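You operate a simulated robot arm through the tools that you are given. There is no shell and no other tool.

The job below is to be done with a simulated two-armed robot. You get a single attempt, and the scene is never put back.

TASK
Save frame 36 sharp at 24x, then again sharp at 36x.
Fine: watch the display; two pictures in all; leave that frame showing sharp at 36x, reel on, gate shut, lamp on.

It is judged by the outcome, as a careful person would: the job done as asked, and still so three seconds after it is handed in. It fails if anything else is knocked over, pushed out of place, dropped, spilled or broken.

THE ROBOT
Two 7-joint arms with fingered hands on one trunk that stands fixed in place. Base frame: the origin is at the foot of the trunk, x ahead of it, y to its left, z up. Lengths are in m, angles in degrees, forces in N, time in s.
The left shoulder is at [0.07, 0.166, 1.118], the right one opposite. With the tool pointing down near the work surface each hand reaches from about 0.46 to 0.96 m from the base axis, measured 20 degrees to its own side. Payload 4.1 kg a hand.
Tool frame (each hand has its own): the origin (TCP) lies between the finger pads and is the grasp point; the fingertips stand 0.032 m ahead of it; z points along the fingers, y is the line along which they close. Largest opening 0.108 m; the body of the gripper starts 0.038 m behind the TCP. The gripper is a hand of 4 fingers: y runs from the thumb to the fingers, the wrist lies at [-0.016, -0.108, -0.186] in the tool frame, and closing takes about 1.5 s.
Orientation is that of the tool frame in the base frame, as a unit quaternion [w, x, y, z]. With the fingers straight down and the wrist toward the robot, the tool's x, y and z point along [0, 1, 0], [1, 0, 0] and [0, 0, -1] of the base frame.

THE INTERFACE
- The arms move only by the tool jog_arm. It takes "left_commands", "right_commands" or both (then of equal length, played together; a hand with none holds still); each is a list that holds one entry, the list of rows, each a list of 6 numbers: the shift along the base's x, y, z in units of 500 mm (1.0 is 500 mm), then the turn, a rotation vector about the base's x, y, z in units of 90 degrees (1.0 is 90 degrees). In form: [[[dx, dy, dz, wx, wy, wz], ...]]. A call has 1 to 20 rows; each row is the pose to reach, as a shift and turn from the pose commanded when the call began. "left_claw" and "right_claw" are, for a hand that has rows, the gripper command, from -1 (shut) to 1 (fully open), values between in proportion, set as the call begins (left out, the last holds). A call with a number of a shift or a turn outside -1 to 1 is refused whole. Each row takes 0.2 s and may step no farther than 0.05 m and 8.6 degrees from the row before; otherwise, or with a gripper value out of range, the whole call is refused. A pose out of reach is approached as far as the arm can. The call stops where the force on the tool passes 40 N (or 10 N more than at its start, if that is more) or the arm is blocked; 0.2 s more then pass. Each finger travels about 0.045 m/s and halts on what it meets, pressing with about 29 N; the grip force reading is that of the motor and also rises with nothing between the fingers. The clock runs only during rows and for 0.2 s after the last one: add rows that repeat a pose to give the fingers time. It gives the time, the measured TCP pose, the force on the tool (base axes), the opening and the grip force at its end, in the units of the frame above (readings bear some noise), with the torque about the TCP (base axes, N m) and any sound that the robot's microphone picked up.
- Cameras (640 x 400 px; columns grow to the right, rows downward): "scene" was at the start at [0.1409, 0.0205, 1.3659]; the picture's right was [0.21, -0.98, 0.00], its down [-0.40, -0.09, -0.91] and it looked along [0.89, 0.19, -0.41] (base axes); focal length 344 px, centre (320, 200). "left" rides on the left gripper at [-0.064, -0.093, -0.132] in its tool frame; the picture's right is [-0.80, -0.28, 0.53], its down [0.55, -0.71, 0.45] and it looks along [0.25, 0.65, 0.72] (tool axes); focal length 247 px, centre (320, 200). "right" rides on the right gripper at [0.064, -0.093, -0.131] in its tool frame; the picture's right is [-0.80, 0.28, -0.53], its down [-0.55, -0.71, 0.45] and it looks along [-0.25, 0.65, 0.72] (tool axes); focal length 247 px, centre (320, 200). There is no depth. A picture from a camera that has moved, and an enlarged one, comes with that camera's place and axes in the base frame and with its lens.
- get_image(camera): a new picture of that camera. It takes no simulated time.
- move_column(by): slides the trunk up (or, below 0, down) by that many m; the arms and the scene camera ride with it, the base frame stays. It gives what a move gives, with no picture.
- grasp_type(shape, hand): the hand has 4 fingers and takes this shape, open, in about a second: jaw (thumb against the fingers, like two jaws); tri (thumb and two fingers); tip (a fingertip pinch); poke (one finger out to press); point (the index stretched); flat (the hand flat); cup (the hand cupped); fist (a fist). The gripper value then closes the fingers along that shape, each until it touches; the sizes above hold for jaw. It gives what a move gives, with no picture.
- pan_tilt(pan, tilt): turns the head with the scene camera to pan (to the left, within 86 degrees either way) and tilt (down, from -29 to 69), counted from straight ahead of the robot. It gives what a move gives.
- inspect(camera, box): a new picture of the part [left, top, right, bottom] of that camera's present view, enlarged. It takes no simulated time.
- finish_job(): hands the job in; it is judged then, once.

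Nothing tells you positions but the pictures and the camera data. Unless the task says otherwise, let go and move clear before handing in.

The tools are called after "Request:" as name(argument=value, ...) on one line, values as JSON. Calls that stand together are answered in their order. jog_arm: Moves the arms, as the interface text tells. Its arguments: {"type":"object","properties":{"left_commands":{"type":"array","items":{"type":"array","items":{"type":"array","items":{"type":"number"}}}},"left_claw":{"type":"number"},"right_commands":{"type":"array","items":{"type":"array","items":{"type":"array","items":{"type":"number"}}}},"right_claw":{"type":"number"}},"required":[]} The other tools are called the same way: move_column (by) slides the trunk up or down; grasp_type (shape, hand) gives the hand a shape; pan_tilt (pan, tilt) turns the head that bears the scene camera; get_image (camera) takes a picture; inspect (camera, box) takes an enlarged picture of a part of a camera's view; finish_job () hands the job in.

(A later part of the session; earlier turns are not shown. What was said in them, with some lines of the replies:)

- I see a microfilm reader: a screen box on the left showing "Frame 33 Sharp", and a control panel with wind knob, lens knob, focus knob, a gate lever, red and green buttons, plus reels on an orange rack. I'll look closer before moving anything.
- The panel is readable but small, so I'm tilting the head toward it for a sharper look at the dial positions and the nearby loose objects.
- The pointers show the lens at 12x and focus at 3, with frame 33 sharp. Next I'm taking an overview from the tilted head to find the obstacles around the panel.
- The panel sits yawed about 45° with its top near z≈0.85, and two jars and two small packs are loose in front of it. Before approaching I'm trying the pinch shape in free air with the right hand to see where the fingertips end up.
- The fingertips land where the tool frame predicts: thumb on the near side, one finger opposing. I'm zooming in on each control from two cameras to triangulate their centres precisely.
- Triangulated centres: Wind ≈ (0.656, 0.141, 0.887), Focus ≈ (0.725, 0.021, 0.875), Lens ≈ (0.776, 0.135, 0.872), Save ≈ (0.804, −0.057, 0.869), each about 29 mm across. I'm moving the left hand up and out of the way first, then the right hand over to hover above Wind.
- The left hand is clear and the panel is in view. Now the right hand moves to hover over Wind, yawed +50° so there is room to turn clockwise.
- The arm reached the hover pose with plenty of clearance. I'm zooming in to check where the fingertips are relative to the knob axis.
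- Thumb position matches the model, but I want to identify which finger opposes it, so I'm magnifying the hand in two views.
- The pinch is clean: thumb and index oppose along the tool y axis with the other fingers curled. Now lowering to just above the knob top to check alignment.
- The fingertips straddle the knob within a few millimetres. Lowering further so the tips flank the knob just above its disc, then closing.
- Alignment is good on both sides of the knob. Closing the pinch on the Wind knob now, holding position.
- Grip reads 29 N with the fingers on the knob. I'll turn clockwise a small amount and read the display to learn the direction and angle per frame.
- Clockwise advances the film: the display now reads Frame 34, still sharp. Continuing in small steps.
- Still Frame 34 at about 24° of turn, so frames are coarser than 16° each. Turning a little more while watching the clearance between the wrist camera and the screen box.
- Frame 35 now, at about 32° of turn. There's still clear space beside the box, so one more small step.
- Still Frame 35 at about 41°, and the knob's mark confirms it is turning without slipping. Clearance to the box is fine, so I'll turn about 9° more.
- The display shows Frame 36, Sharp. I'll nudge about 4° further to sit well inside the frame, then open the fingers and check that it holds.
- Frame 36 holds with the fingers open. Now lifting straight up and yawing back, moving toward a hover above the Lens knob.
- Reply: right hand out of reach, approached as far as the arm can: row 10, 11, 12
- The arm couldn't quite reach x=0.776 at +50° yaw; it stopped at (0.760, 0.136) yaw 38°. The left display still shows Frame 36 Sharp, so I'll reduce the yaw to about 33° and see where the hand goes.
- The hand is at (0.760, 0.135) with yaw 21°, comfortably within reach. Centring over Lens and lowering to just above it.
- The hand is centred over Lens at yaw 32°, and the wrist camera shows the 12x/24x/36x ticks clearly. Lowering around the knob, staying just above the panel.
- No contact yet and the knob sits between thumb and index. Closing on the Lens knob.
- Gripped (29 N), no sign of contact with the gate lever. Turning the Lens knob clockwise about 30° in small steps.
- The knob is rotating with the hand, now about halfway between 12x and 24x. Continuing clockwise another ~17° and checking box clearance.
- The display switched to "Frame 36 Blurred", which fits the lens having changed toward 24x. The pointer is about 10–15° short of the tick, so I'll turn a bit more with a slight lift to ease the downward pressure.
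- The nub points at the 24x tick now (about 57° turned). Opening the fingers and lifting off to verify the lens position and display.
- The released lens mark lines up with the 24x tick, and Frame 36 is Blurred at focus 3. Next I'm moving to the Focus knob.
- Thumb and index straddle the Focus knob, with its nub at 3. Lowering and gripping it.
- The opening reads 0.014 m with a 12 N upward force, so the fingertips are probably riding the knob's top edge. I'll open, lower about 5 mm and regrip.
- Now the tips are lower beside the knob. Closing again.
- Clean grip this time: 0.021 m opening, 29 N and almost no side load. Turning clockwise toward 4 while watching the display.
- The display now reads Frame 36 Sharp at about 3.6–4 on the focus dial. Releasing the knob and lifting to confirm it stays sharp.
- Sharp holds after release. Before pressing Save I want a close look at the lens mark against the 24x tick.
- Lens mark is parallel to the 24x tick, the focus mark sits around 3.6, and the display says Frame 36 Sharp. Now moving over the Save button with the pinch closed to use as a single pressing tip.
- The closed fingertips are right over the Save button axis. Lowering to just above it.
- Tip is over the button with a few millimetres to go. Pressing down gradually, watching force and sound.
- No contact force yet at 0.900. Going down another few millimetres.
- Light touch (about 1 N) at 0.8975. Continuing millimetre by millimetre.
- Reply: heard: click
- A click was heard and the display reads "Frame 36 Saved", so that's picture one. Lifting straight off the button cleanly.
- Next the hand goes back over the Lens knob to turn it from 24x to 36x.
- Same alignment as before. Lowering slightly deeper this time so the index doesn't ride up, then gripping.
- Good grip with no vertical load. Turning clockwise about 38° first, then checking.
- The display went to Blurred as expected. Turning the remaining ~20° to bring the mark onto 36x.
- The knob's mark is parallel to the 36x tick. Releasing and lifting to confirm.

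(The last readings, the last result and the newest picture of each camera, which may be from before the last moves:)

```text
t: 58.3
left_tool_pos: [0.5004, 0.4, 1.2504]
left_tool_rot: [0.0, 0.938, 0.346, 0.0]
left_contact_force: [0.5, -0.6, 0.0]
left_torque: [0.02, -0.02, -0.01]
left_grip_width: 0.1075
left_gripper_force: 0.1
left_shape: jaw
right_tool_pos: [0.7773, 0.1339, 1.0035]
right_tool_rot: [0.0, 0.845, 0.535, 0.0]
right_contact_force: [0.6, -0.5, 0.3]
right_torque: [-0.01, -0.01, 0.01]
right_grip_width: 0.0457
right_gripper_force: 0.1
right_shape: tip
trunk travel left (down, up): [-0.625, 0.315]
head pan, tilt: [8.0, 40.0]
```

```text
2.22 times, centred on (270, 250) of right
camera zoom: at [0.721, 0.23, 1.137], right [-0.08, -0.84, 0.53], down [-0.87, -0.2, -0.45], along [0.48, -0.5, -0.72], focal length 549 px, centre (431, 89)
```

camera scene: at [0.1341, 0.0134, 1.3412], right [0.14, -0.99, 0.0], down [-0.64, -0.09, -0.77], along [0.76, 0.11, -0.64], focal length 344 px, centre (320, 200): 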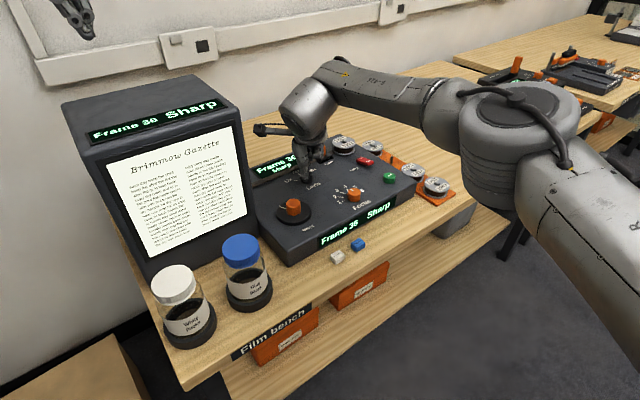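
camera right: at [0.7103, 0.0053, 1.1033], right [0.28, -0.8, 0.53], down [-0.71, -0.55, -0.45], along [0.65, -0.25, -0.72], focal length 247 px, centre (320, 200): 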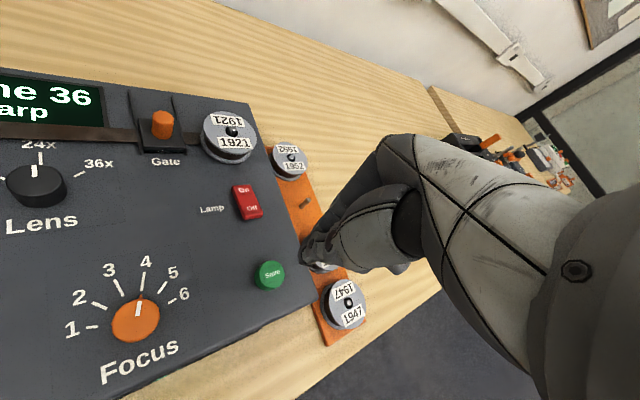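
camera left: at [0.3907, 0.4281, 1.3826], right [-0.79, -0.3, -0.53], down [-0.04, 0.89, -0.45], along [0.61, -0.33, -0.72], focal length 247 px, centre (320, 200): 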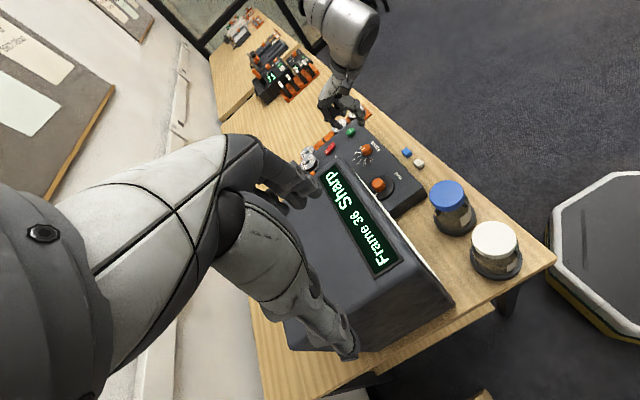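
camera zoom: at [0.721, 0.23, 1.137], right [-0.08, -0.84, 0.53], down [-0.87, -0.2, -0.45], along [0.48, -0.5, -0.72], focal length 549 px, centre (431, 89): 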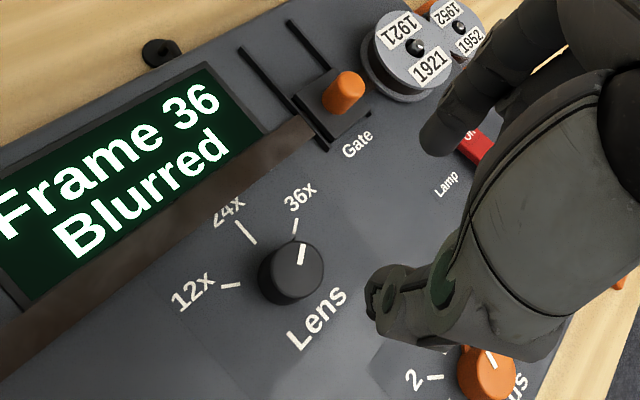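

The lens now sits on 36x and the display is Blurred, so I need the Focus knob next, starting with more yaw so there's room to turn clockwise.

Request:
jog_arm(right_commands=[[[-0.015, -0.03, 0, 0, 0, 0.07], [-0.03, -0.07, 0, 0, 0, 0.15], [-0.05, -0.11, 0, 0, 0, 0.23], [-0.07, -0.15, 0, 0, 0, 0.31], [-0.085, -0.19, 0, 0, 0, 0.39], [-0.103, -0.2242, 0, 0, 0, 0.47], [-0.103, -0.2242, -0.04, 0, 0, 0.5556], [-0.103, -0.2242, -0.09, 0, 0, 0.5556], [-0.103, -0.2242, -0.14, 0, 0, 0.5556], [-0.103, -0.2242, -0.14, 0, 0, 0.5556]]], right_claw=-0.1)

Request:
inspect(camera="right", box=[180, 180, 400, 360])

Request:
inspect(camera="left", box=[330, 110, 400, 180])

Request:
inspect(camera="scene", box=[290, 120, 430, 240])

```text
t: 60.5
left_tool_pos: [0.4998, 0.3999, 1.252]
left_tool_rot: [0.001, 0.938, 0.346, 0.0]
left_contact_force: [-0.6, 0.0, -0.3]
left_torque: [0.05, 0.03, -0.02]
left_grip_width: 0.1076
left_gripper_force: 0.1
left_shape: jaw
right_tool_pos: [0.7256, 0.0223, 0.9337]
right_tool_rot: [0.0, 0.539, 0.842, 0.001]
right_contact_force: [-0.2, 0.1, 0.5]
right_torque: [0.02, 0.01, -0.01]
right_grip_width: 0.0485
right_gripper_force: 0.1
right_shape: tip
trunk travel left (down, up): [-0.625, 0.315]
head pan, tilt: [8.0, 40.0]
```

```text
2.22 times, centred on (290, 270) of right
camera zoom: at [0.6147, 0.041, 1.0669], right [0.59, -0.61, 0.53], down [-0.41, -0.79, -0.45], along [0.69, 0.05, -0.72], focal length 549 px, centre (387, 44)
```

zoom: 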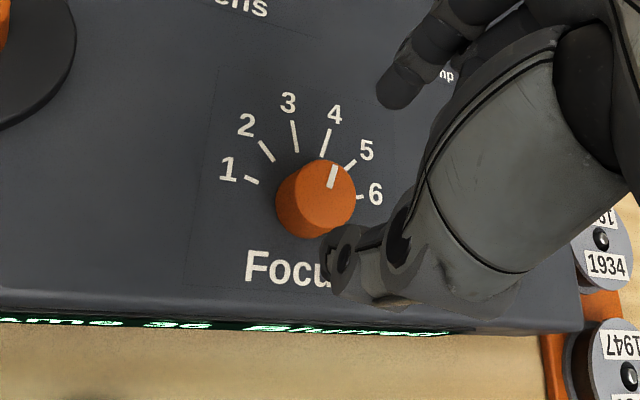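

```text
5.71 times, centred on (365, 145) of left
camera zoom: at [0.3901, 0.4283, 1.3827], right [-0.79, -0.3, -0.53], down [-0.04, 0.89, -0.45], along [0.61, -0.33, -0.72], focal length 1411 px, centre (63, 514)
```

zoom: 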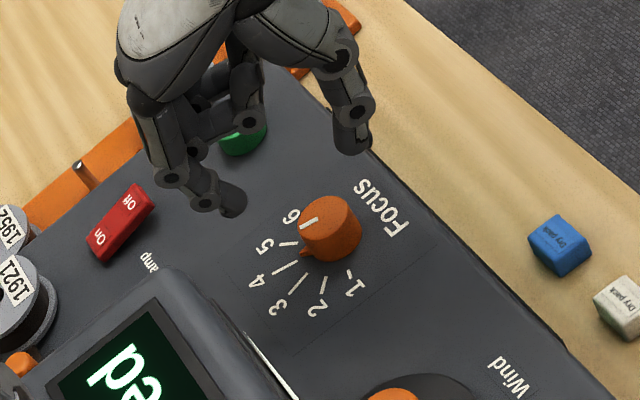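

```text
3.33 times, centred on (360, 180) of scene
camera zoom: at [0.1346, 0.013, 1.3411], right [0.14, -0.99, 0.0], down [-0.64, -0.09, -0.77], along [0.76, 0.11, -0.64], focal length 1148 px, centre (187, 267)
```

zoom: 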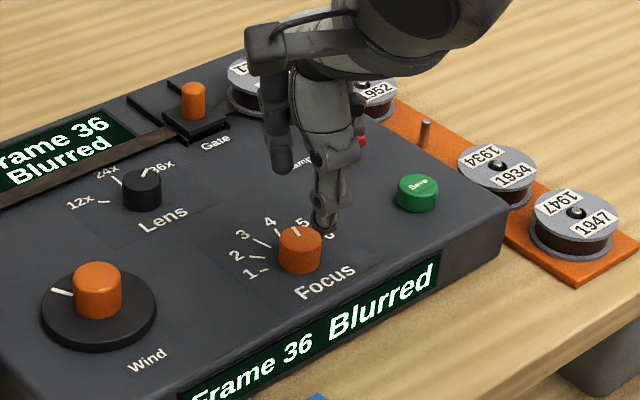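

Focus currently points at about 4. Lowering onto the knob and gripping.

Request:
jog_arm(right_commands=[[[0, 0, -0.02, 0, 0, 0], [0, 0, -0.04, 0, 0, 0], [0, 0, -0.06, 0, 0, 0], [0, 0, -0.075, 0, 0, 0], [0, 0, -0.081, 0, 0, 0], [0, 0, -0.081, 0, 0, 0]]])

Request:
jog_arm(right_commands=[[[0, 0, 0, 0, 0, 0], [0, 0, 0, 0, 0, 0], [0, 0, 0, 0, 0, 0], [0, 0, 0, 0, 0, 0], [0, 0, 0, 0, 0, 0], [0, 0, 0, 0, 0, 0]]], right_claw=-0.7)

Request:
inspect(camera="right", box=[200, 180, 380, 340])

Request:
inspect(camera="scene", box=[60, 80, 440, 270])

```text
t: 61.9
left_tool_pos: [0.5002, 0.4015, 1.2508]
left_tool_rot: [0.001, 0.938, 0.346, 0.0]
left_contact_force: [0.8, -0.2, 1.5]
left_torque: [0.0, 0.0, 0.0]
left_grip_width: 0.1075
left_gripper_force: 0.2
left_shape: jaw
right_tool_pos: [0.7236, 0.0214, 0.8923]
right_tool_rot: [0.0, 0.539, 0.842, 0.0]
right_contact_force: [-1.1, 0.0, 0.3]
right_torque: [-0.01, 0.0, -0.02]
right_grip_width: 0.0484
right_gripper_force: 0.0
right_shape: tip
trunk travel left (down, up): [-0.625, 0.315]
head pan, tilt: [8.0, 40.0]
```

```text
t: 63.3
left_tool_pos: [0.4996, 0.4005, 1.2512]
left_tool_rot: [0.0, 0.938, 0.347, 0.0]
left_contact_force: [-0.1, 0.8, 0.0]
left_torque: [-0.03, 0.01, 0.02]
left_grip_width: 0.1074
left_gripper_force: 0.1
left_shape: jaw
right_tool_pos: [0.7247, 0.0226, 0.8909]
right_tool_rot: [0.0, 0.539, 0.842, 0.0]
right_contact_force: [0.1, 1.5, -1.7]
right_torque: [0.07, -0.02, -0.01]
right_grip_width: 0.0211
right_gripper_force: 28.9
right_shape: tip
trunk travel left (down, up): [-0.625, 0.315]
head pan, tilt: [8.0, 40.0]
```

```text
2.50 times, centred on (290, 260) of right
camera zoom: at [0.6142, 0.0408, 1.0258], right [0.59, -0.61, 0.53], down [-0.41, -0.79, -0.45], along [0.69, 0.05, -0.72], focal length 617 px, centre (395, 50)
```

zoom: 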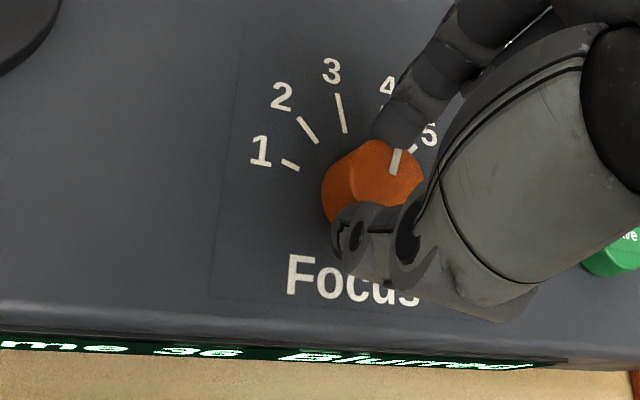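

```text
1.68 times, centred on (250, 175) of scene
camera zoom: at [0.135, 0.013, 1.341], right [0.14, -0.99, 0.0], down [-0.64, -0.09, -0.77], along [0.76, 0.11, -0.64], focal length 580 px, centre (438, 242)
```

zoom: 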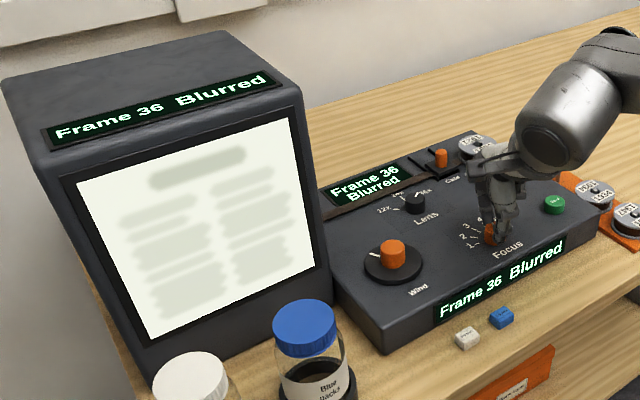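

Gripped cleanly. Turning clockwise about 11° and reading the display.

Request:
jog_arm(right_commands=[[[0, 0, 0, 0, 0, -0.06], [0, 0, 0, 0, 0, -0.12], [0, 0, 0, 0, 0, -0.12]]])

Request:
inspect(camera="scene", box=[60, 80, 440, 270])

```text
t: 64.1
left_tool_pos: [0.4991, 0.4001, 1.2498]
left_tool_rot: [0.0, 0.938, 0.347, -0.001]
left_contact_force: [-0.4, 0.0, -0.3]
left_torque: [0.0, -0.02, 0.0]
left_grip_width: 0.1077
left_gripper_force: 0.1
left_shape: jaw
right_tool_pos: [0.7244, 0.0218, 0.8929]
right_tool_rot: [0.0, 0.616, 0.788, 0.0]
right_contact_force: [1.6, 2.3, -2.7]
right_torque: [0.1, -0.08, -0.01]
right_grip_width: 0.0208
right_gripper_force: 29.2
right_shape: tip
trunk travel left (down, up): [-0.625, 0.315]
head pan, tilt: [8.0, 40.0]
```

```text
1.68 times, centred on (250, 175) of scene
camera zoom: at [0.1354, 0.0133, 1.341], right [0.14, -0.99, 0.0], down [-0.64, -0.09, -0.77], along [0.76, 0.11, -0.64], focal length 580 px, centre (438, 242)
```

zoom: 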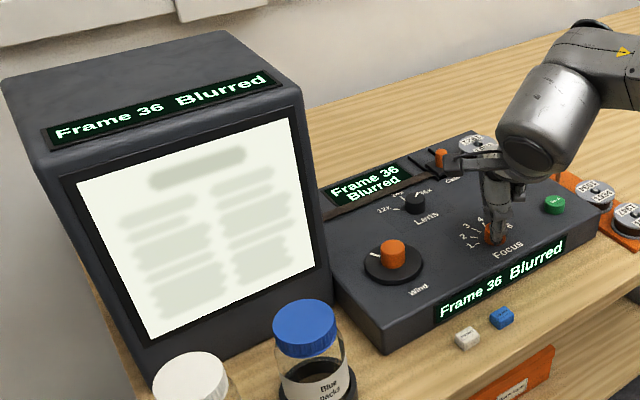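

Still Blurred; continuing clockwise another ~9°.

Request:
jog_arm(right_commands=[[[0, 0, 0, 0, 0, -0.05], [0, 0, 0, 0, 0, -0.1], [0, 0, 0, 0, 0, -0.1]]])

Request:
inspect(camera="scene", box=[60, 80, 440, 270])

```text
t: 64.9
left_tool_pos: [0.5, 0.4006, 1.2509]
left_tool_rot: [0.0, 0.938, 0.346, -0.001]
left_contact_force: [-1.0, -0.3, 0.5]
left_torque: [-0.01, -0.02, 0.0]
left_grip_width: 0.1078
left_gripper_force: 0.1
left_shape: jaw
right_tool_pos: [0.7255, 0.0226, 0.8919]
right_tool_rot: [0.0, 0.676, 0.737, 0.0]
right_contact_force: [1.7, 3.3, -1.7]
right_torque: [0.08, -0.1, 0.01]
right_grip_width: 0.021
right_gripper_force: 29.5
right_shape: tip
trunk travel left (down, up): [-0.625, 0.315]
head pan, tilt: [8.0, 40.0]
```

```text
1.68 times, centred on (250, 175) of scene
camera zoom: at [0.1354, 0.0134, 1.341], right [0.14, -0.99, 0.0], down [-0.64, -0.09, -0.77], along [0.76, 0.11, -0.64], focal length 580 px, centre (438, 242)
```

zoom: 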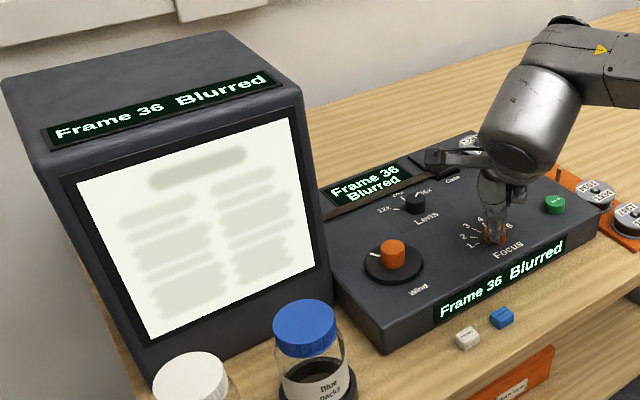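

Still Blurred at about 20° past the 24x focus. Continuing clockwise and checking that the knob follows the hand.

Request:
jog_arm(right_commands=[[[0, 0, 0, 0, 0, -0.05], [0, 0, 0, 0, 0, -0.1], [0, 0, 0, 0, 0, -0.1]]])

Request:
inspect(camera="scene", box=[60, 80, 440, 270])

Request:
inspect(camera="right", box=[200, 180, 380, 340])

```text
t: 65.7
left_tool_pos: [0.4997, 0.4, 1.2499]
left_tool_rot: [0.0, 0.938, 0.346, -0.001]
left_contact_force: [-0.4, 0.0, 0.1]
left_torque: [0.01, 0.0, 0.0]
left_grip_width: 0.1074
left_gripper_force: 0.0
left_shape: jaw
right_tool_pos: [0.7248, 0.023, 0.8928]
right_tool_rot: [0.0, 0.732, 0.682, 0.0]
right_contact_force: [4.7, 5.0, -1.9]
right_torque: [0.11, -0.15, 0.01]
right_grip_width: 0.0208
right_gripper_force: 29.1
right_shape: tip
trunk travel left (down, up): [-0.625, 0.315]
head pan, tilt: [8.0, 40.0]
```

```text
1.68 times, centred on (250, 175) of scene
camera zoom: at [0.1358, 0.0137, 1.341], right [0.14, -0.99, 0.0], down [-0.64, -0.09, -0.77], along [0.76, 0.11, -0.64], focal length 580 px, centre (438, 242)
```

zoom: 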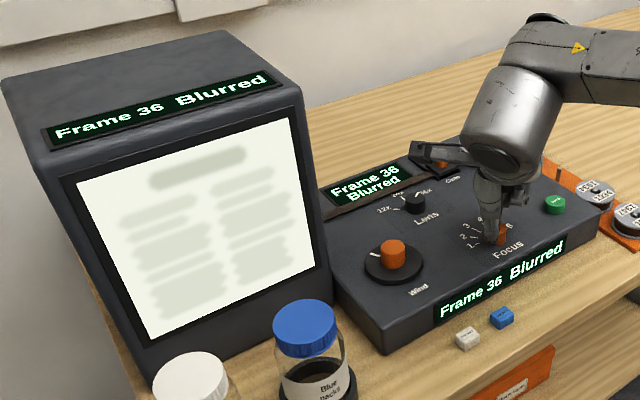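

```text
2.50 times, centred on (290, 260) of right
camera zoom: at [0.6382, 0.0924, 1.0257], right [0.23, -0.82, 0.53], down [-0.74, -0.5, -0.45], along [0.63, -0.29, -0.72], focal length 617 px, centre (395, 50)
```

zoom: 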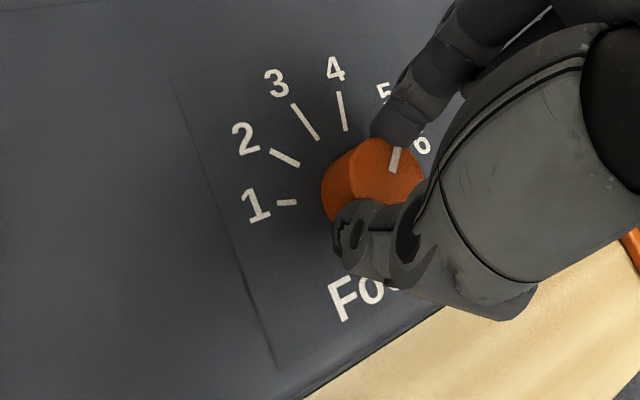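

Knob follows the hand, at roughly 4.9, still Blurred. Continuing toward 5.5.

Request:
jog_arm(right_commands=[[[0, 0, 0, 0, 0, -0.05], [0, 0, 0, 0, 0, -0.09], [0, 0, 0, 0, 0, -0.09]]])

Request:
inspect(camera="scene", box=[60, 80, 440, 270])

```text
t: 66.5
left_tool_pos: [0.5003, 0.4, 1.2507]
left_tool_rot: [0.0, 0.938, 0.346, -0.001]
left_contact_force: [0.6, -0.2, -0.1]
left_torque: [0.01, 0.01, 0.0]
left_grip_width: 0.1076
left_gripper_force: 0.0
left_shape: jaw
right_tool_pos: [0.7253, 0.0214, 0.8922]
right_tool_rot: [0.0, 0.778, 0.628, 0.0]
right_contact_force: [7.5, 5.9, 1.3]
right_torque: [0.16, -0.3, 0.06]
right_grip_width: 0.0212
right_gripper_force: 28.9
right_shape: tip
trunk travel left (down, up): [-0.625, 0.315]
head pan, tilt: [8.0, 40.0]
```

```text
1.68 times, centred on (250, 175) of scene
camera zoom: at [0.1358, 0.0138, 1.341], right [0.14, -0.99, 0.0], down [-0.64, -0.09, -0.77], along [0.76, 0.11, -0.64], focal length 580 px, centre (438, 242)
```

zoom: 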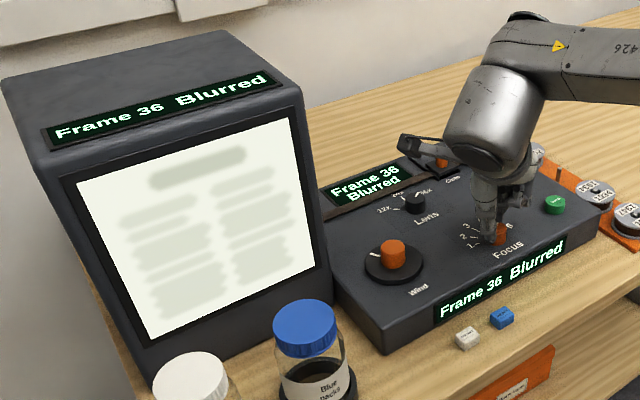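

Still Blurred around 5.2. Another ~8° on, with the forces still modest.

Request:
jog_arm(right_commands=[[[0, 0, 0, 0, 0, -0.045], [0, 0, 0, 0, 0, -0.09], [0, 0, 0, 0, 0, -0.09]]])

Request:
inspect(camera="scene", box=[60, 80, 440, 270])

Request:
inspect(camera="right", box=[200, 180, 380, 340])

```text
t: 67.3
left_tool_pos: [0.5014, 0.4017, 1.25]
left_tool_rot: [0.0, 0.938, 0.346, -0.001]
left_contact_force: [-1.5, 0.3, -0.2]
left_torque: [0.02, -0.01, -0.01]
left_grip_width: 0.1075
left_gripper_force: 0.1
left_shape: jaw
right_tool_pos: [0.7258, 0.0218, 0.8929]
right_tool_rot: [0.0, 0.821, 0.571, -0.001]
right_contact_force: [8.8, 7.4, 2.9]
right_torque: [0.14, -0.32, 0.04]
right_grip_width: 0.0213
right_gripper_force: 29.2
right_shape: tip
trunk travel left (down, up): [-0.625, 0.315]
head pan, tilt: [8.0, 40.0]
```

```text
1.68 times, centred on (250, 175) of scene
camera zoom: at [0.1359, 0.014, 1.341], right [0.14, -0.99, 0.0], down [-0.64, -0.09, -0.77], along [0.76, 0.11, -0.64], focal length 580 px, centre (438, 242)
```

zoom: 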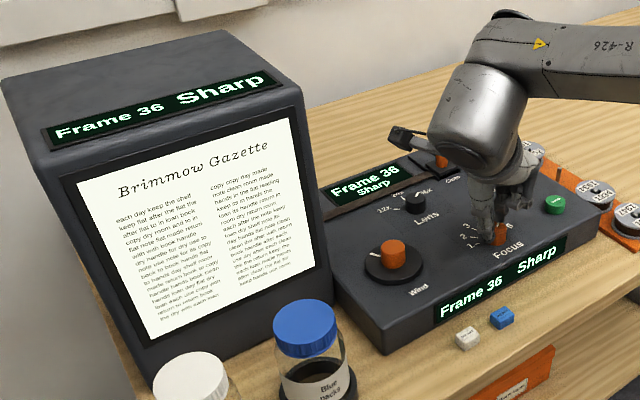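

```text
2.50 times, centred on (290, 260) of right
camera zoom: at [0.6616, 0.1144, 1.0255], right [-0.01, -0.85, 0.53], down [-0.85, -0.27, -0.45], along [0.52, -0.46, -0.72], focal length 617 px, centre (395, 50)
```

zoom: 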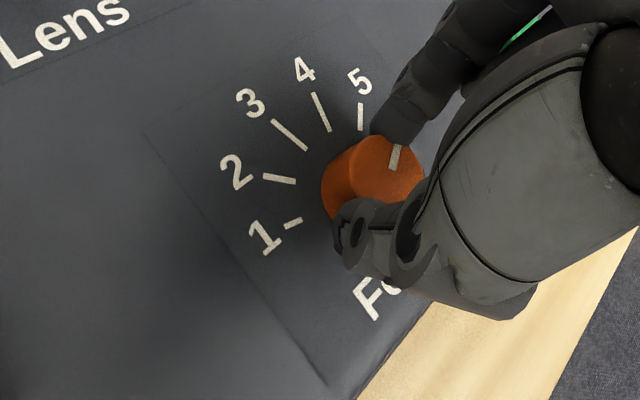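

The display reads Frame 36 Sharp. I entered the sharp band somewhere in the last 8°, so I'll go 3° further to be safely inside it and verify.

Request:
jog_arm(right_commands=[[[0, 0, 0, 0, 0, -0.033], [0, 0, 0, 0, 0, -0.033]]])

Request:
inspect(camera="scene", box=[60, 80, 440, 270])

```text
t: 67.9
left_tool_pos: [0.5002, 0.401, 1.2503]
left_tool_rot: [0.001, 0.938, 0.346, -0.001]
left_contact_force: [0.5, 0.9, 0.0]
left_torque: [-0.01, 0.0, 0.01]
left_grip_width: 0.1077
left_gripper_force: 0.1
left_shape: jaw
right_tool_pos: [0.7259, 0.0223, 0.8922]
right_tool_rot: [0.0, 0.835, 0.55, -0.001]
right_contact_force: [9.6, 8.6, 2.7]
right_torque: [0.14, -0.32, 0.05]
right_grip_width: 0.0214
right_gripper_force: 29.4
right_shape: tip
trunk travel left (down, up): [-0.625, 0.315]
head pan, tilt: [8.0, 40.0]
```

```text
1.68 times, centred on (250, 175) of scene
camera zoom: at [0.136, 0.0141, 1.3409], right [0.14, -0.99, 0.0], down [-0.64, -0.09, -0.77], along [0.76, 0.11, -0.64], focal length 580 px, centre (438, 242)
```

zoom: 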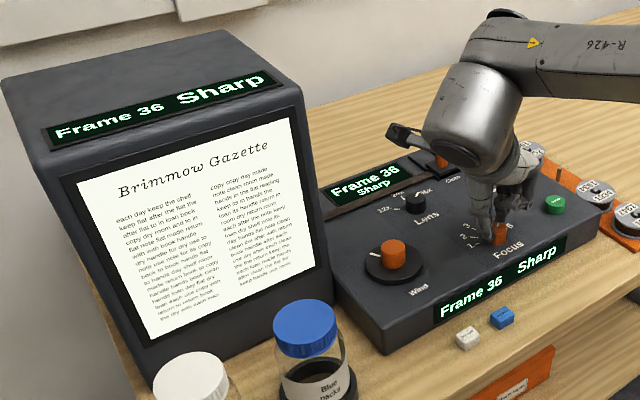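

Still Sharp. Releasing the knob and lifting clear.

Request:
jog_arm(right_commands=[[[0, 0, 0, 0, 0, 0], [0, 0, 0, 0, 0, 0], [0, 0, 0, 0, 0, 0], [0, 0, 0, 0, 0, 0], [0, 0, 0.04, 0, 0, 0], [0, 0, 0.1, 0, 0, 0], [0, 0, 0.16, 0, 0, 0], [0, 0, 0.2, 0, 0, 0], [0, 0, 0.2, 0, 0, 0]]], right_claw=-0.1)

Request:
inspect(camera="scene", box=[60, 80, 440, 270])

Request:
inspect(camera="scene", box=[280, 155, 400, 215])

```text
t: 69.9
left_tool_pos: [0.4999, 0.399, 1.252]
left_tool_rot: [0.001, 0.938, 0.347, 0.0]
left_contact_force: [-0.4, 0.7, 0.7]
left_torque: [-0.03, -0.01, 0.01]
left_grip_width: 0.1077
left_gripper_force: 0.0
left_shape: jaw
right_tool_pos: [0.7258, 0.0213, 0.9913]
right_tool_rot: [0.0, 0.835, 0.551, 0.0]
right_contact_force: [0.0, -0.7, -0.4]
right_torque: [0.03, -0.02, 0.02]
right_grip_width: 0.0483
right_gripper_force: 0.1
right_shape: tip
trunk travel left (down, up): [-0.625, 0.315]
head pan, tilt: [8.0, 40.0]
```

```text
1.68 times, centred on (250, 175) of scene
camera zoom: at [0.1351, 0.0129, 1.341], right [0.14, -0.99, 0.0], down [-0.64, -0.09, -0.77], along [0.76, 0.11, -0.64], focal length 580 px, centre (438, 242)
```

zoom: 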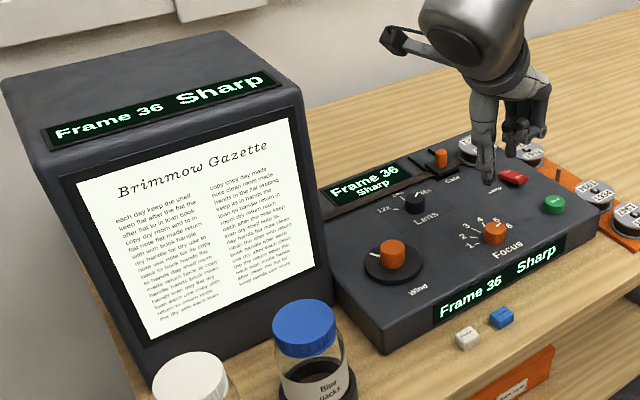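

```text
5.33 times, centred on (340, 185) of scene
camera zoom: at [0.1351, 0.0129, 1.341], right [0.14, -0.99, 0.0], down [-0.64, -0.09, -0.77], along [0.76, 0.11, -0.64], focal length 1837 px, centre (213, 280)
```

zoom: 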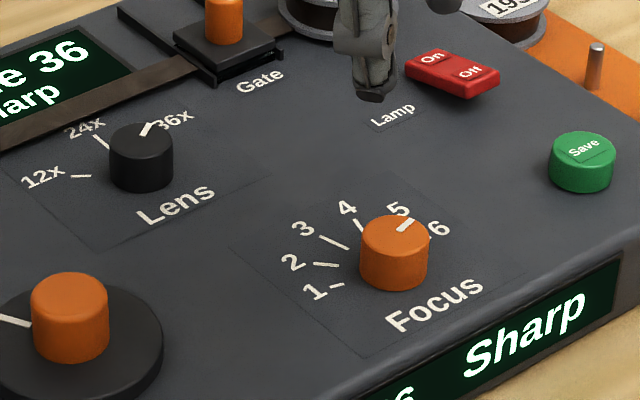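

Frame 36 Sharp at 36x holds after release. Moving over the Save button with closed fingertips again.

Request:
jog_arm(right_commands=[[[0.03, -0.03, 0, 0, 0, 0.05], [0.06, -0.06, 0, 0, 0, 0.1], [0.09, -0.09, 0, 0, 0, 0.15], [0.12, -0.12, 0, 0, 0, 0.2], [0.15, -0.15, -0.02, 0, 0, 0.25], [0.1558, -0.1556, -0.0426, 0, 0, 0.258], [0.1558, -0.1556, -0.0426, 0, 0, 0.258], [0.1558, -0.1556, -0.0426, 0, 0, 0.258], [0.1558, -0.1556, -0.08, 0, 0, 0.258], [0.1558, -0.1556, -0.12, 0, 0, 0.258], [0.1558, -0.1556, -0.15, 0, 0, 0.258], [0.1558, -0.1556, -0.165, 0, 0, 0.258], [0.1558, -0.1556, -0.165, 0, 0, 0.258]]], right_claw=-1)

Request:
inspect(camera="scene", box=[350, 130, 430, 210])

Request:
inspect(camera="scene", box=[60, 80, 440, 270])

Request:
inspect(camera="right", box=[220, 180, 400, 330])

```text
t: 72.7
left_tool_pos: [0.4996, 0.4002, 1.2515]
left_tool_rot: [0.0, 0.938, 0.346, 0.0]
left_contact_force: [0.1, -0.4, -0.2]
left_torque: [0.02, -0.03, 0.0]
left_grip_width: 0.1075
left_gripper_force: 0.1
left_shape: jaw
right_tool_pos: [0.8033, -0.0561, 0.9104]
right_tool_rot: [0.0, 0.707, 0.707, 0.0]
right_contact_force: [0.5, 1.2, -0.2]
right_torque: [-0.01, -0.01, -0.03]
right_grip_width: 0.0
right_gripper_force: 28.9
right_shape: tip
trunk travel left (down, up): [-0.625, 0.315]
head pan, tilt: [8.0, 40.0]
```

```text
5.00 times, centred on (390, 170) of scene
camera zoom: at [0.1347, 0.0129, 1.3411], right [0.14, -0.99, 0.0], down [-0.64, -0.09, -0.77], along [0.76, 0.11, -0.64], focal length 1723 px, centre (-30, 350)
```

zoom: 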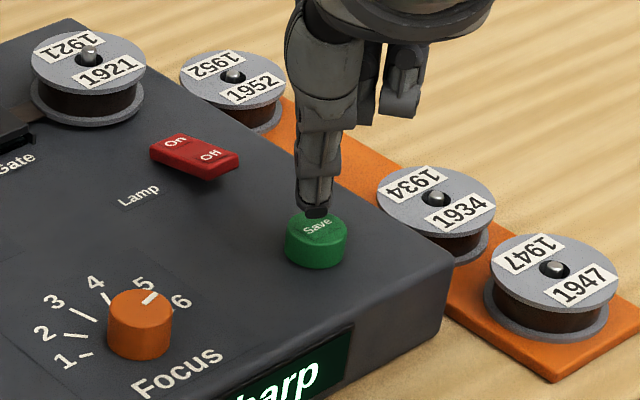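

```text
1.68 times, centred on (250, 175) of scene
camera zoom: at [0.1347, 0.0129, 1.3411], right [0.14, -0.99, 0.0], down [-0.64, -0.09, -0.77], along [0.76, 0.11, -0.64], focal length 580 px, centre (438, 242)
```

zoom: 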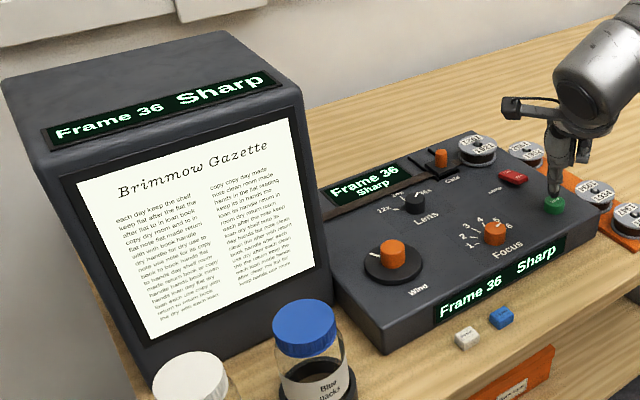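

```text
2.67 times, centred on (310, 255) of right
camera zoom: at [0.7106, 0.0077, 1.0439], right [0.28, -0.8, 0.53], down [-0.71, -0.55, -0.45], along [0.65, -0.25, -0.72], focal length 659 px, centre (347, 53)
```

zoom: 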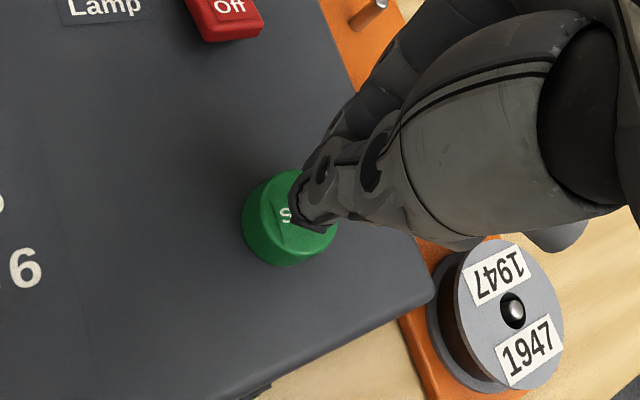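

Positioned over Save with Frame 36 Sharp at 36x still showing. Lowering to just before the contact height found last time.

Request:
jog_arm(right_commands=[[[0, 0, -0.006, 0, 0, 0], [0, 0, -0.012, 0, 0, 0], [0, 0, -0.018, 0, 0, 0], [0, 0, -0.024, 0, 0, 0]]])

Request:
jog_arm(right_commands=[[[0, 0, -0.002, 0, 0, 0], [0, 0, -0.003, 0, 0, 0]]])

Request:
inspect(camera="scene", box=[60, 80, 440, 270])

```text
t: 73.7
left_tool_pos: [0.4992, 0.4001, 1.2512]
left_tool_rot: [-0.001, 0.938, 0.346, 0.0]
left_contact_force: [0.5, 0.0, 0.4]
left_torque: [-0.02, 0.01, 0.02]
left_grip_width: 0.1075
left_gripper_force: 0.1
left_shape: jaw
right_tool_pos: [0.8021, -0.0556, 0.8981]
right_tool_rot: [-0.001, 0.707, 0.707, -0.001]
right_contact_force: [0.3, 0.7, 0.3]
right_torque: [0.01, 0.0, 0.01]
right_grip_width: 0.0
right_gripper_force: 29.0
right_shape: tip
trunk travel left (down, up): [-0.625, 0.315]
head pan, tilt: [8.0, 40.0]
```

```text
t: 74.3
left_tool_pos: [0.4995, 0.3997, 1.2502]
left_tool_rot: [0.0, 0.938, 0.346, 0.0]
left_contact_force: [0.4, -0.4, 0.2]
left_torque: [0.02, 0.0, 0.01]
left_grip_width: 0.1077
left_gripper_force: 0.0
left_shape: jaw
right_tool_pos: [0.8027, -0.0568, 0.8959]
right_tool_rot: [-0.001, 0.707, 0.707, 0.0]
right_contact_force: [-0.2, 0.2, 1.2]
right_torque: [0.05, -0.04, 0.01]
right_grip_width: 0.0
right_gripper_force: 29.0
right_shape: tip
trunk travel left (down, up): [-0.625, 0.315]
head pan, tilt: [8.0, 40.0]
```

```text
1.68 times, centred on (250, 175) of scene
camera zoom: at [0.1346, 0.0129, 1.3411], right [0.14, -0.99, 0.0], down [-0.64, -0.09, -0.77], along [0.76, 0.11, -0.64], focal length 580 px, centre (438, 242)
```

zoom: 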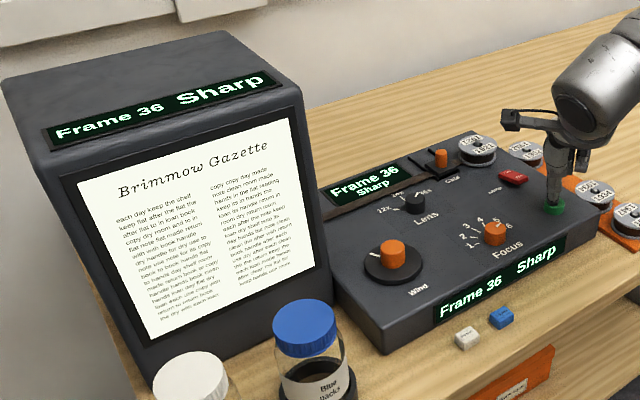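

No click yet, still "Sharp". One more small step down.

Request:
jog_arm(right_commands=[[[0, 0, -0.002, 0, 0, 0], [0, 0, -0.003, 0, 0, 0]]])

Request:
inspect(camera="scene", box=[60, 80, 440, 270])

```text
t: 74.9
left_tool_pos: [0.5004, 0.4003, 1.2513]
left_tool_rot: [0.0, 0.938, 0.346, 0.001]
left_contact_force: [0.6, 0.3, -0.2]
left_torque: [0.01, 0.02, 0.0]
left_grip_width: 0.1076
left_gripper_force: 0.2
left_shape: jaw
right_tool_pos: [0.8027, -0.0558, 0.8945]
right_tool_rot: [0.0, 0.707, 0.707, 0.0]
right_contact_force: [0.4, -0.3, 1.7]
right_torque: [0.0, 0.0, 0.01]
right_grip_width: 0.0
right_gripper_force: 28.9
right_shape: tip
trunk travel left (down, up): [-0.625, 0.315]
head pan, tilt: [8.0, 40.0]
```

```text
1.68 times, centred on (250, 175) of scene
camera zoom: at [0.1345, 0.0128, 1.3411], right [0.14, -0.99, 0.0], down [-0.64, -0.09, -0.77], along [0.76, 0.11, -0.64], focal length 580 px, centre (438, 242)
```

zoom: 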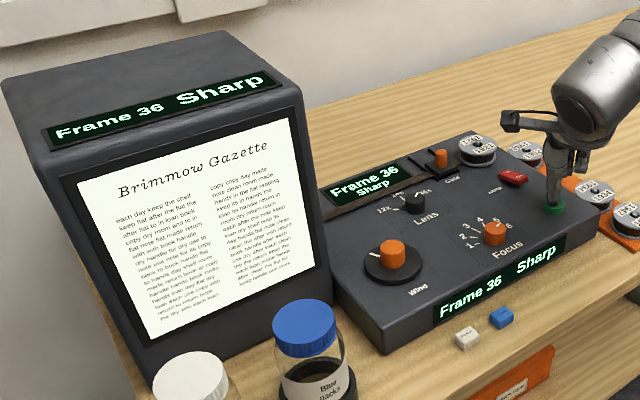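

Force is 1.7 N with no click yet. Another millimetre.

Request:
jog_arm(right_commands=[[[0, 0, -0.001, 0, 0, 0], [0, 0, -0.002, 0, 0, 0]]])

Request:
inspect(camera="scene", box=[60, 80, 440, 270])

```text
t: 75.5
left_tool_pos: [0.4982, 0.4002, 1.2518]
left_tool_rot: [0.0, 0.938, 0.346, 0.0]
left_contact_force: [0.1, 0.3, 0.5]
left_torque: [-0.03, -0.03, -0.03]
left_grip_width: 0.1075
left_gripper_force: 0.1
left_shape: jaw
right_tool_pos: [0.8026, -0.0568, 0.8941]
right_tool_rot: [-0.001, 0.708, 0.707, 0.0]
right_contact_force: [0.1, 0.3, 2.4]
right_torque: [-0.04, -0.01, -0.03]
right_grip_width: 0.0001
right_gripper_force: 29.0
right_shape: tip
trunk travel left (down, up): [-0.625, 0.315]
head pan, tilt: [8.0, 40.0]
heard: click
```

```text
1.68 times, centred on (250, 175) of scene
camera zoom: at [0.1345, 0.0129, 1.3411], right [0.14, -0.99, 0.0], down [-0.64, -0.09, -0.77], along [0.76, 0.11, -0.64], focal length 580 px, centre (438, 242)
```

zoom: 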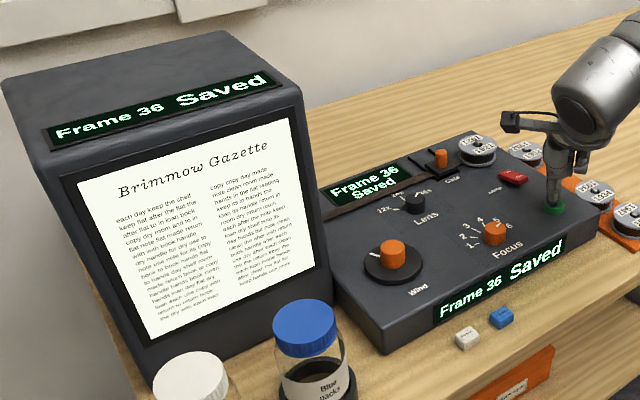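

A click and "Frame 36 Saved" — the second picture is taken. Lifting straight up and retreating the right hand to its starting area, clear of everything.

Request:
jog_arm(right_commands=[[[0, 0, 0.03, 0, 0, 0], [0, 0, 0.08, 0, 0, 0], [0, 0, 0.15, 0, 0, 0], [0, 0, 0.22, 0, 0, 0], [0, 0, 0.3, 0, 0, 0], [-0.05, -0.03, 0.34, 0, 0, 0], [-0.12, -0.06, 0.36, 0, 0, 0], [-0.19, -0.09, 0.36, 0, 0, 0], [-0.26, -0.12, 0.36, 0, 0, 0], [-0.33, -0.15, 0.36, 0, 0, 0], [-0.4, -0.18, 0.36, 0, 0, 0], [-0.46, -0.21, 0.36, 0, 0, 0], [-0.46, -0.21, 0.36, 0, 0, 0]]])

Request:
get_image(camera="scene")

Request:
inspect(camera="scene", box=[60, 80, 440, 270])

Request:
inspect(camera="scene", box=[270, 125, 470, 225])

```text
t: 78.3
left_tool_pos: [0.4999, 0.4008, 1.2504]
left_tool_rot: [0.0, 0.938, 0.346, -0.001]
left_contact_force: [1.2, 0.3, 0.1]
left_torque: [0.02, 0.02, -0.02]
left_grip_width: 0.1075
left_gripper_force: 0.0
left_shape: jaw
right_tool_pos: [0.5726, -0.1616, 1.075]
right_tool_rot: [0.0, 0.707, 0.707, 0.0]
right_contact_force: [-0.3, 0.9, -0.8]
right_torque: [-0.01, 0.02, -0.05]
right_grip_width: 0.0
right_gripper_force: 29.2
right_shape: tip
trunk travel left (down, up): [-0.625, 0.315]
head pan, tilt: [8.0, 40.0]
```

```text
taken
camera scene: at [0.1356, 0.0135, 1.341], right [0.14, -0.99, 0.0], down [-0.64, -0.09, -0.77], along [0.76, 0.11, -0.64], focal length 344 px, centre (320, 200)
```

scene: 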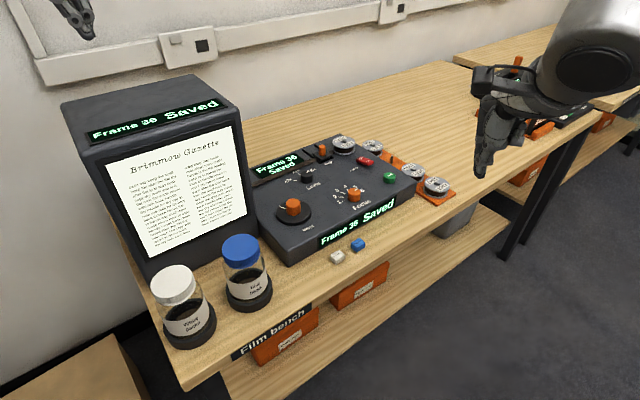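

```text
1.68 times, centred on (250, 175) of scene
camera zoom: at [0.1356, 0.0135, 1.341], right [0.14, -0.99, 0.0], down [-0.64, -0.09, -0.77], along [0.76, 0.11, -0.64], focal length 580 px, centre (438, 242)
```

zoom: 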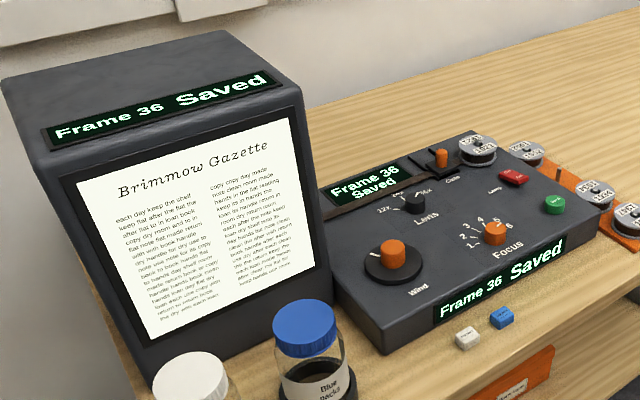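

```text
3.20 times, centred on (370, 175) of scene
camera zoom: at [0.1356, 0.0135, 1.341], right [0.14, -0.99, 0.0], down [-0.64, -0.09, -0.77], along [0.76, 0.11, -0.64], focal length 1102 px, centre (160, 280)
```

zoom: 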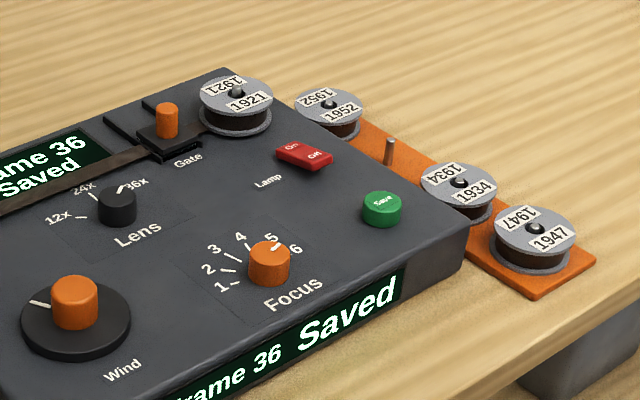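

Both pictures of Frame 36 are saved: the first at 24x, the second at 36x. The page on screen is still sharp with the lens at 36x. Reel 1921 is on, the gate lever hasn't moved, the lamp is lit, the jars, packs and spare reels are where they were, and both hands are clear, so I'm handing in.

Request:
finish_job()

```text
The job is handed in.
```

I saved frame 36 twice: once sharp at 24x and once sharp at 36x. Each press of Save gave one click, and the display read "Frame 36 Saved" both times.

- **First picture (24x):** the display read "Frame 36 Sharp" just before I pressed Save, with focus at about 4.
- **Second picture (36x):** the display read "Frame 36 Sharp" again just before I pressed Save, with focus a little past 5.
- **How it was left:** frame 36 is still showing sharp at 36x. The display now says "Saved" rather than "Sharp", as it did after the first picture. The 1921 reel is on, the lamp is on, and I didn't touch the gate, so it is still shut.
- **Surroundings:** the jars, the dry packs and the spare reels look undisturbed in the last picture, and both hands are clear of the bench.
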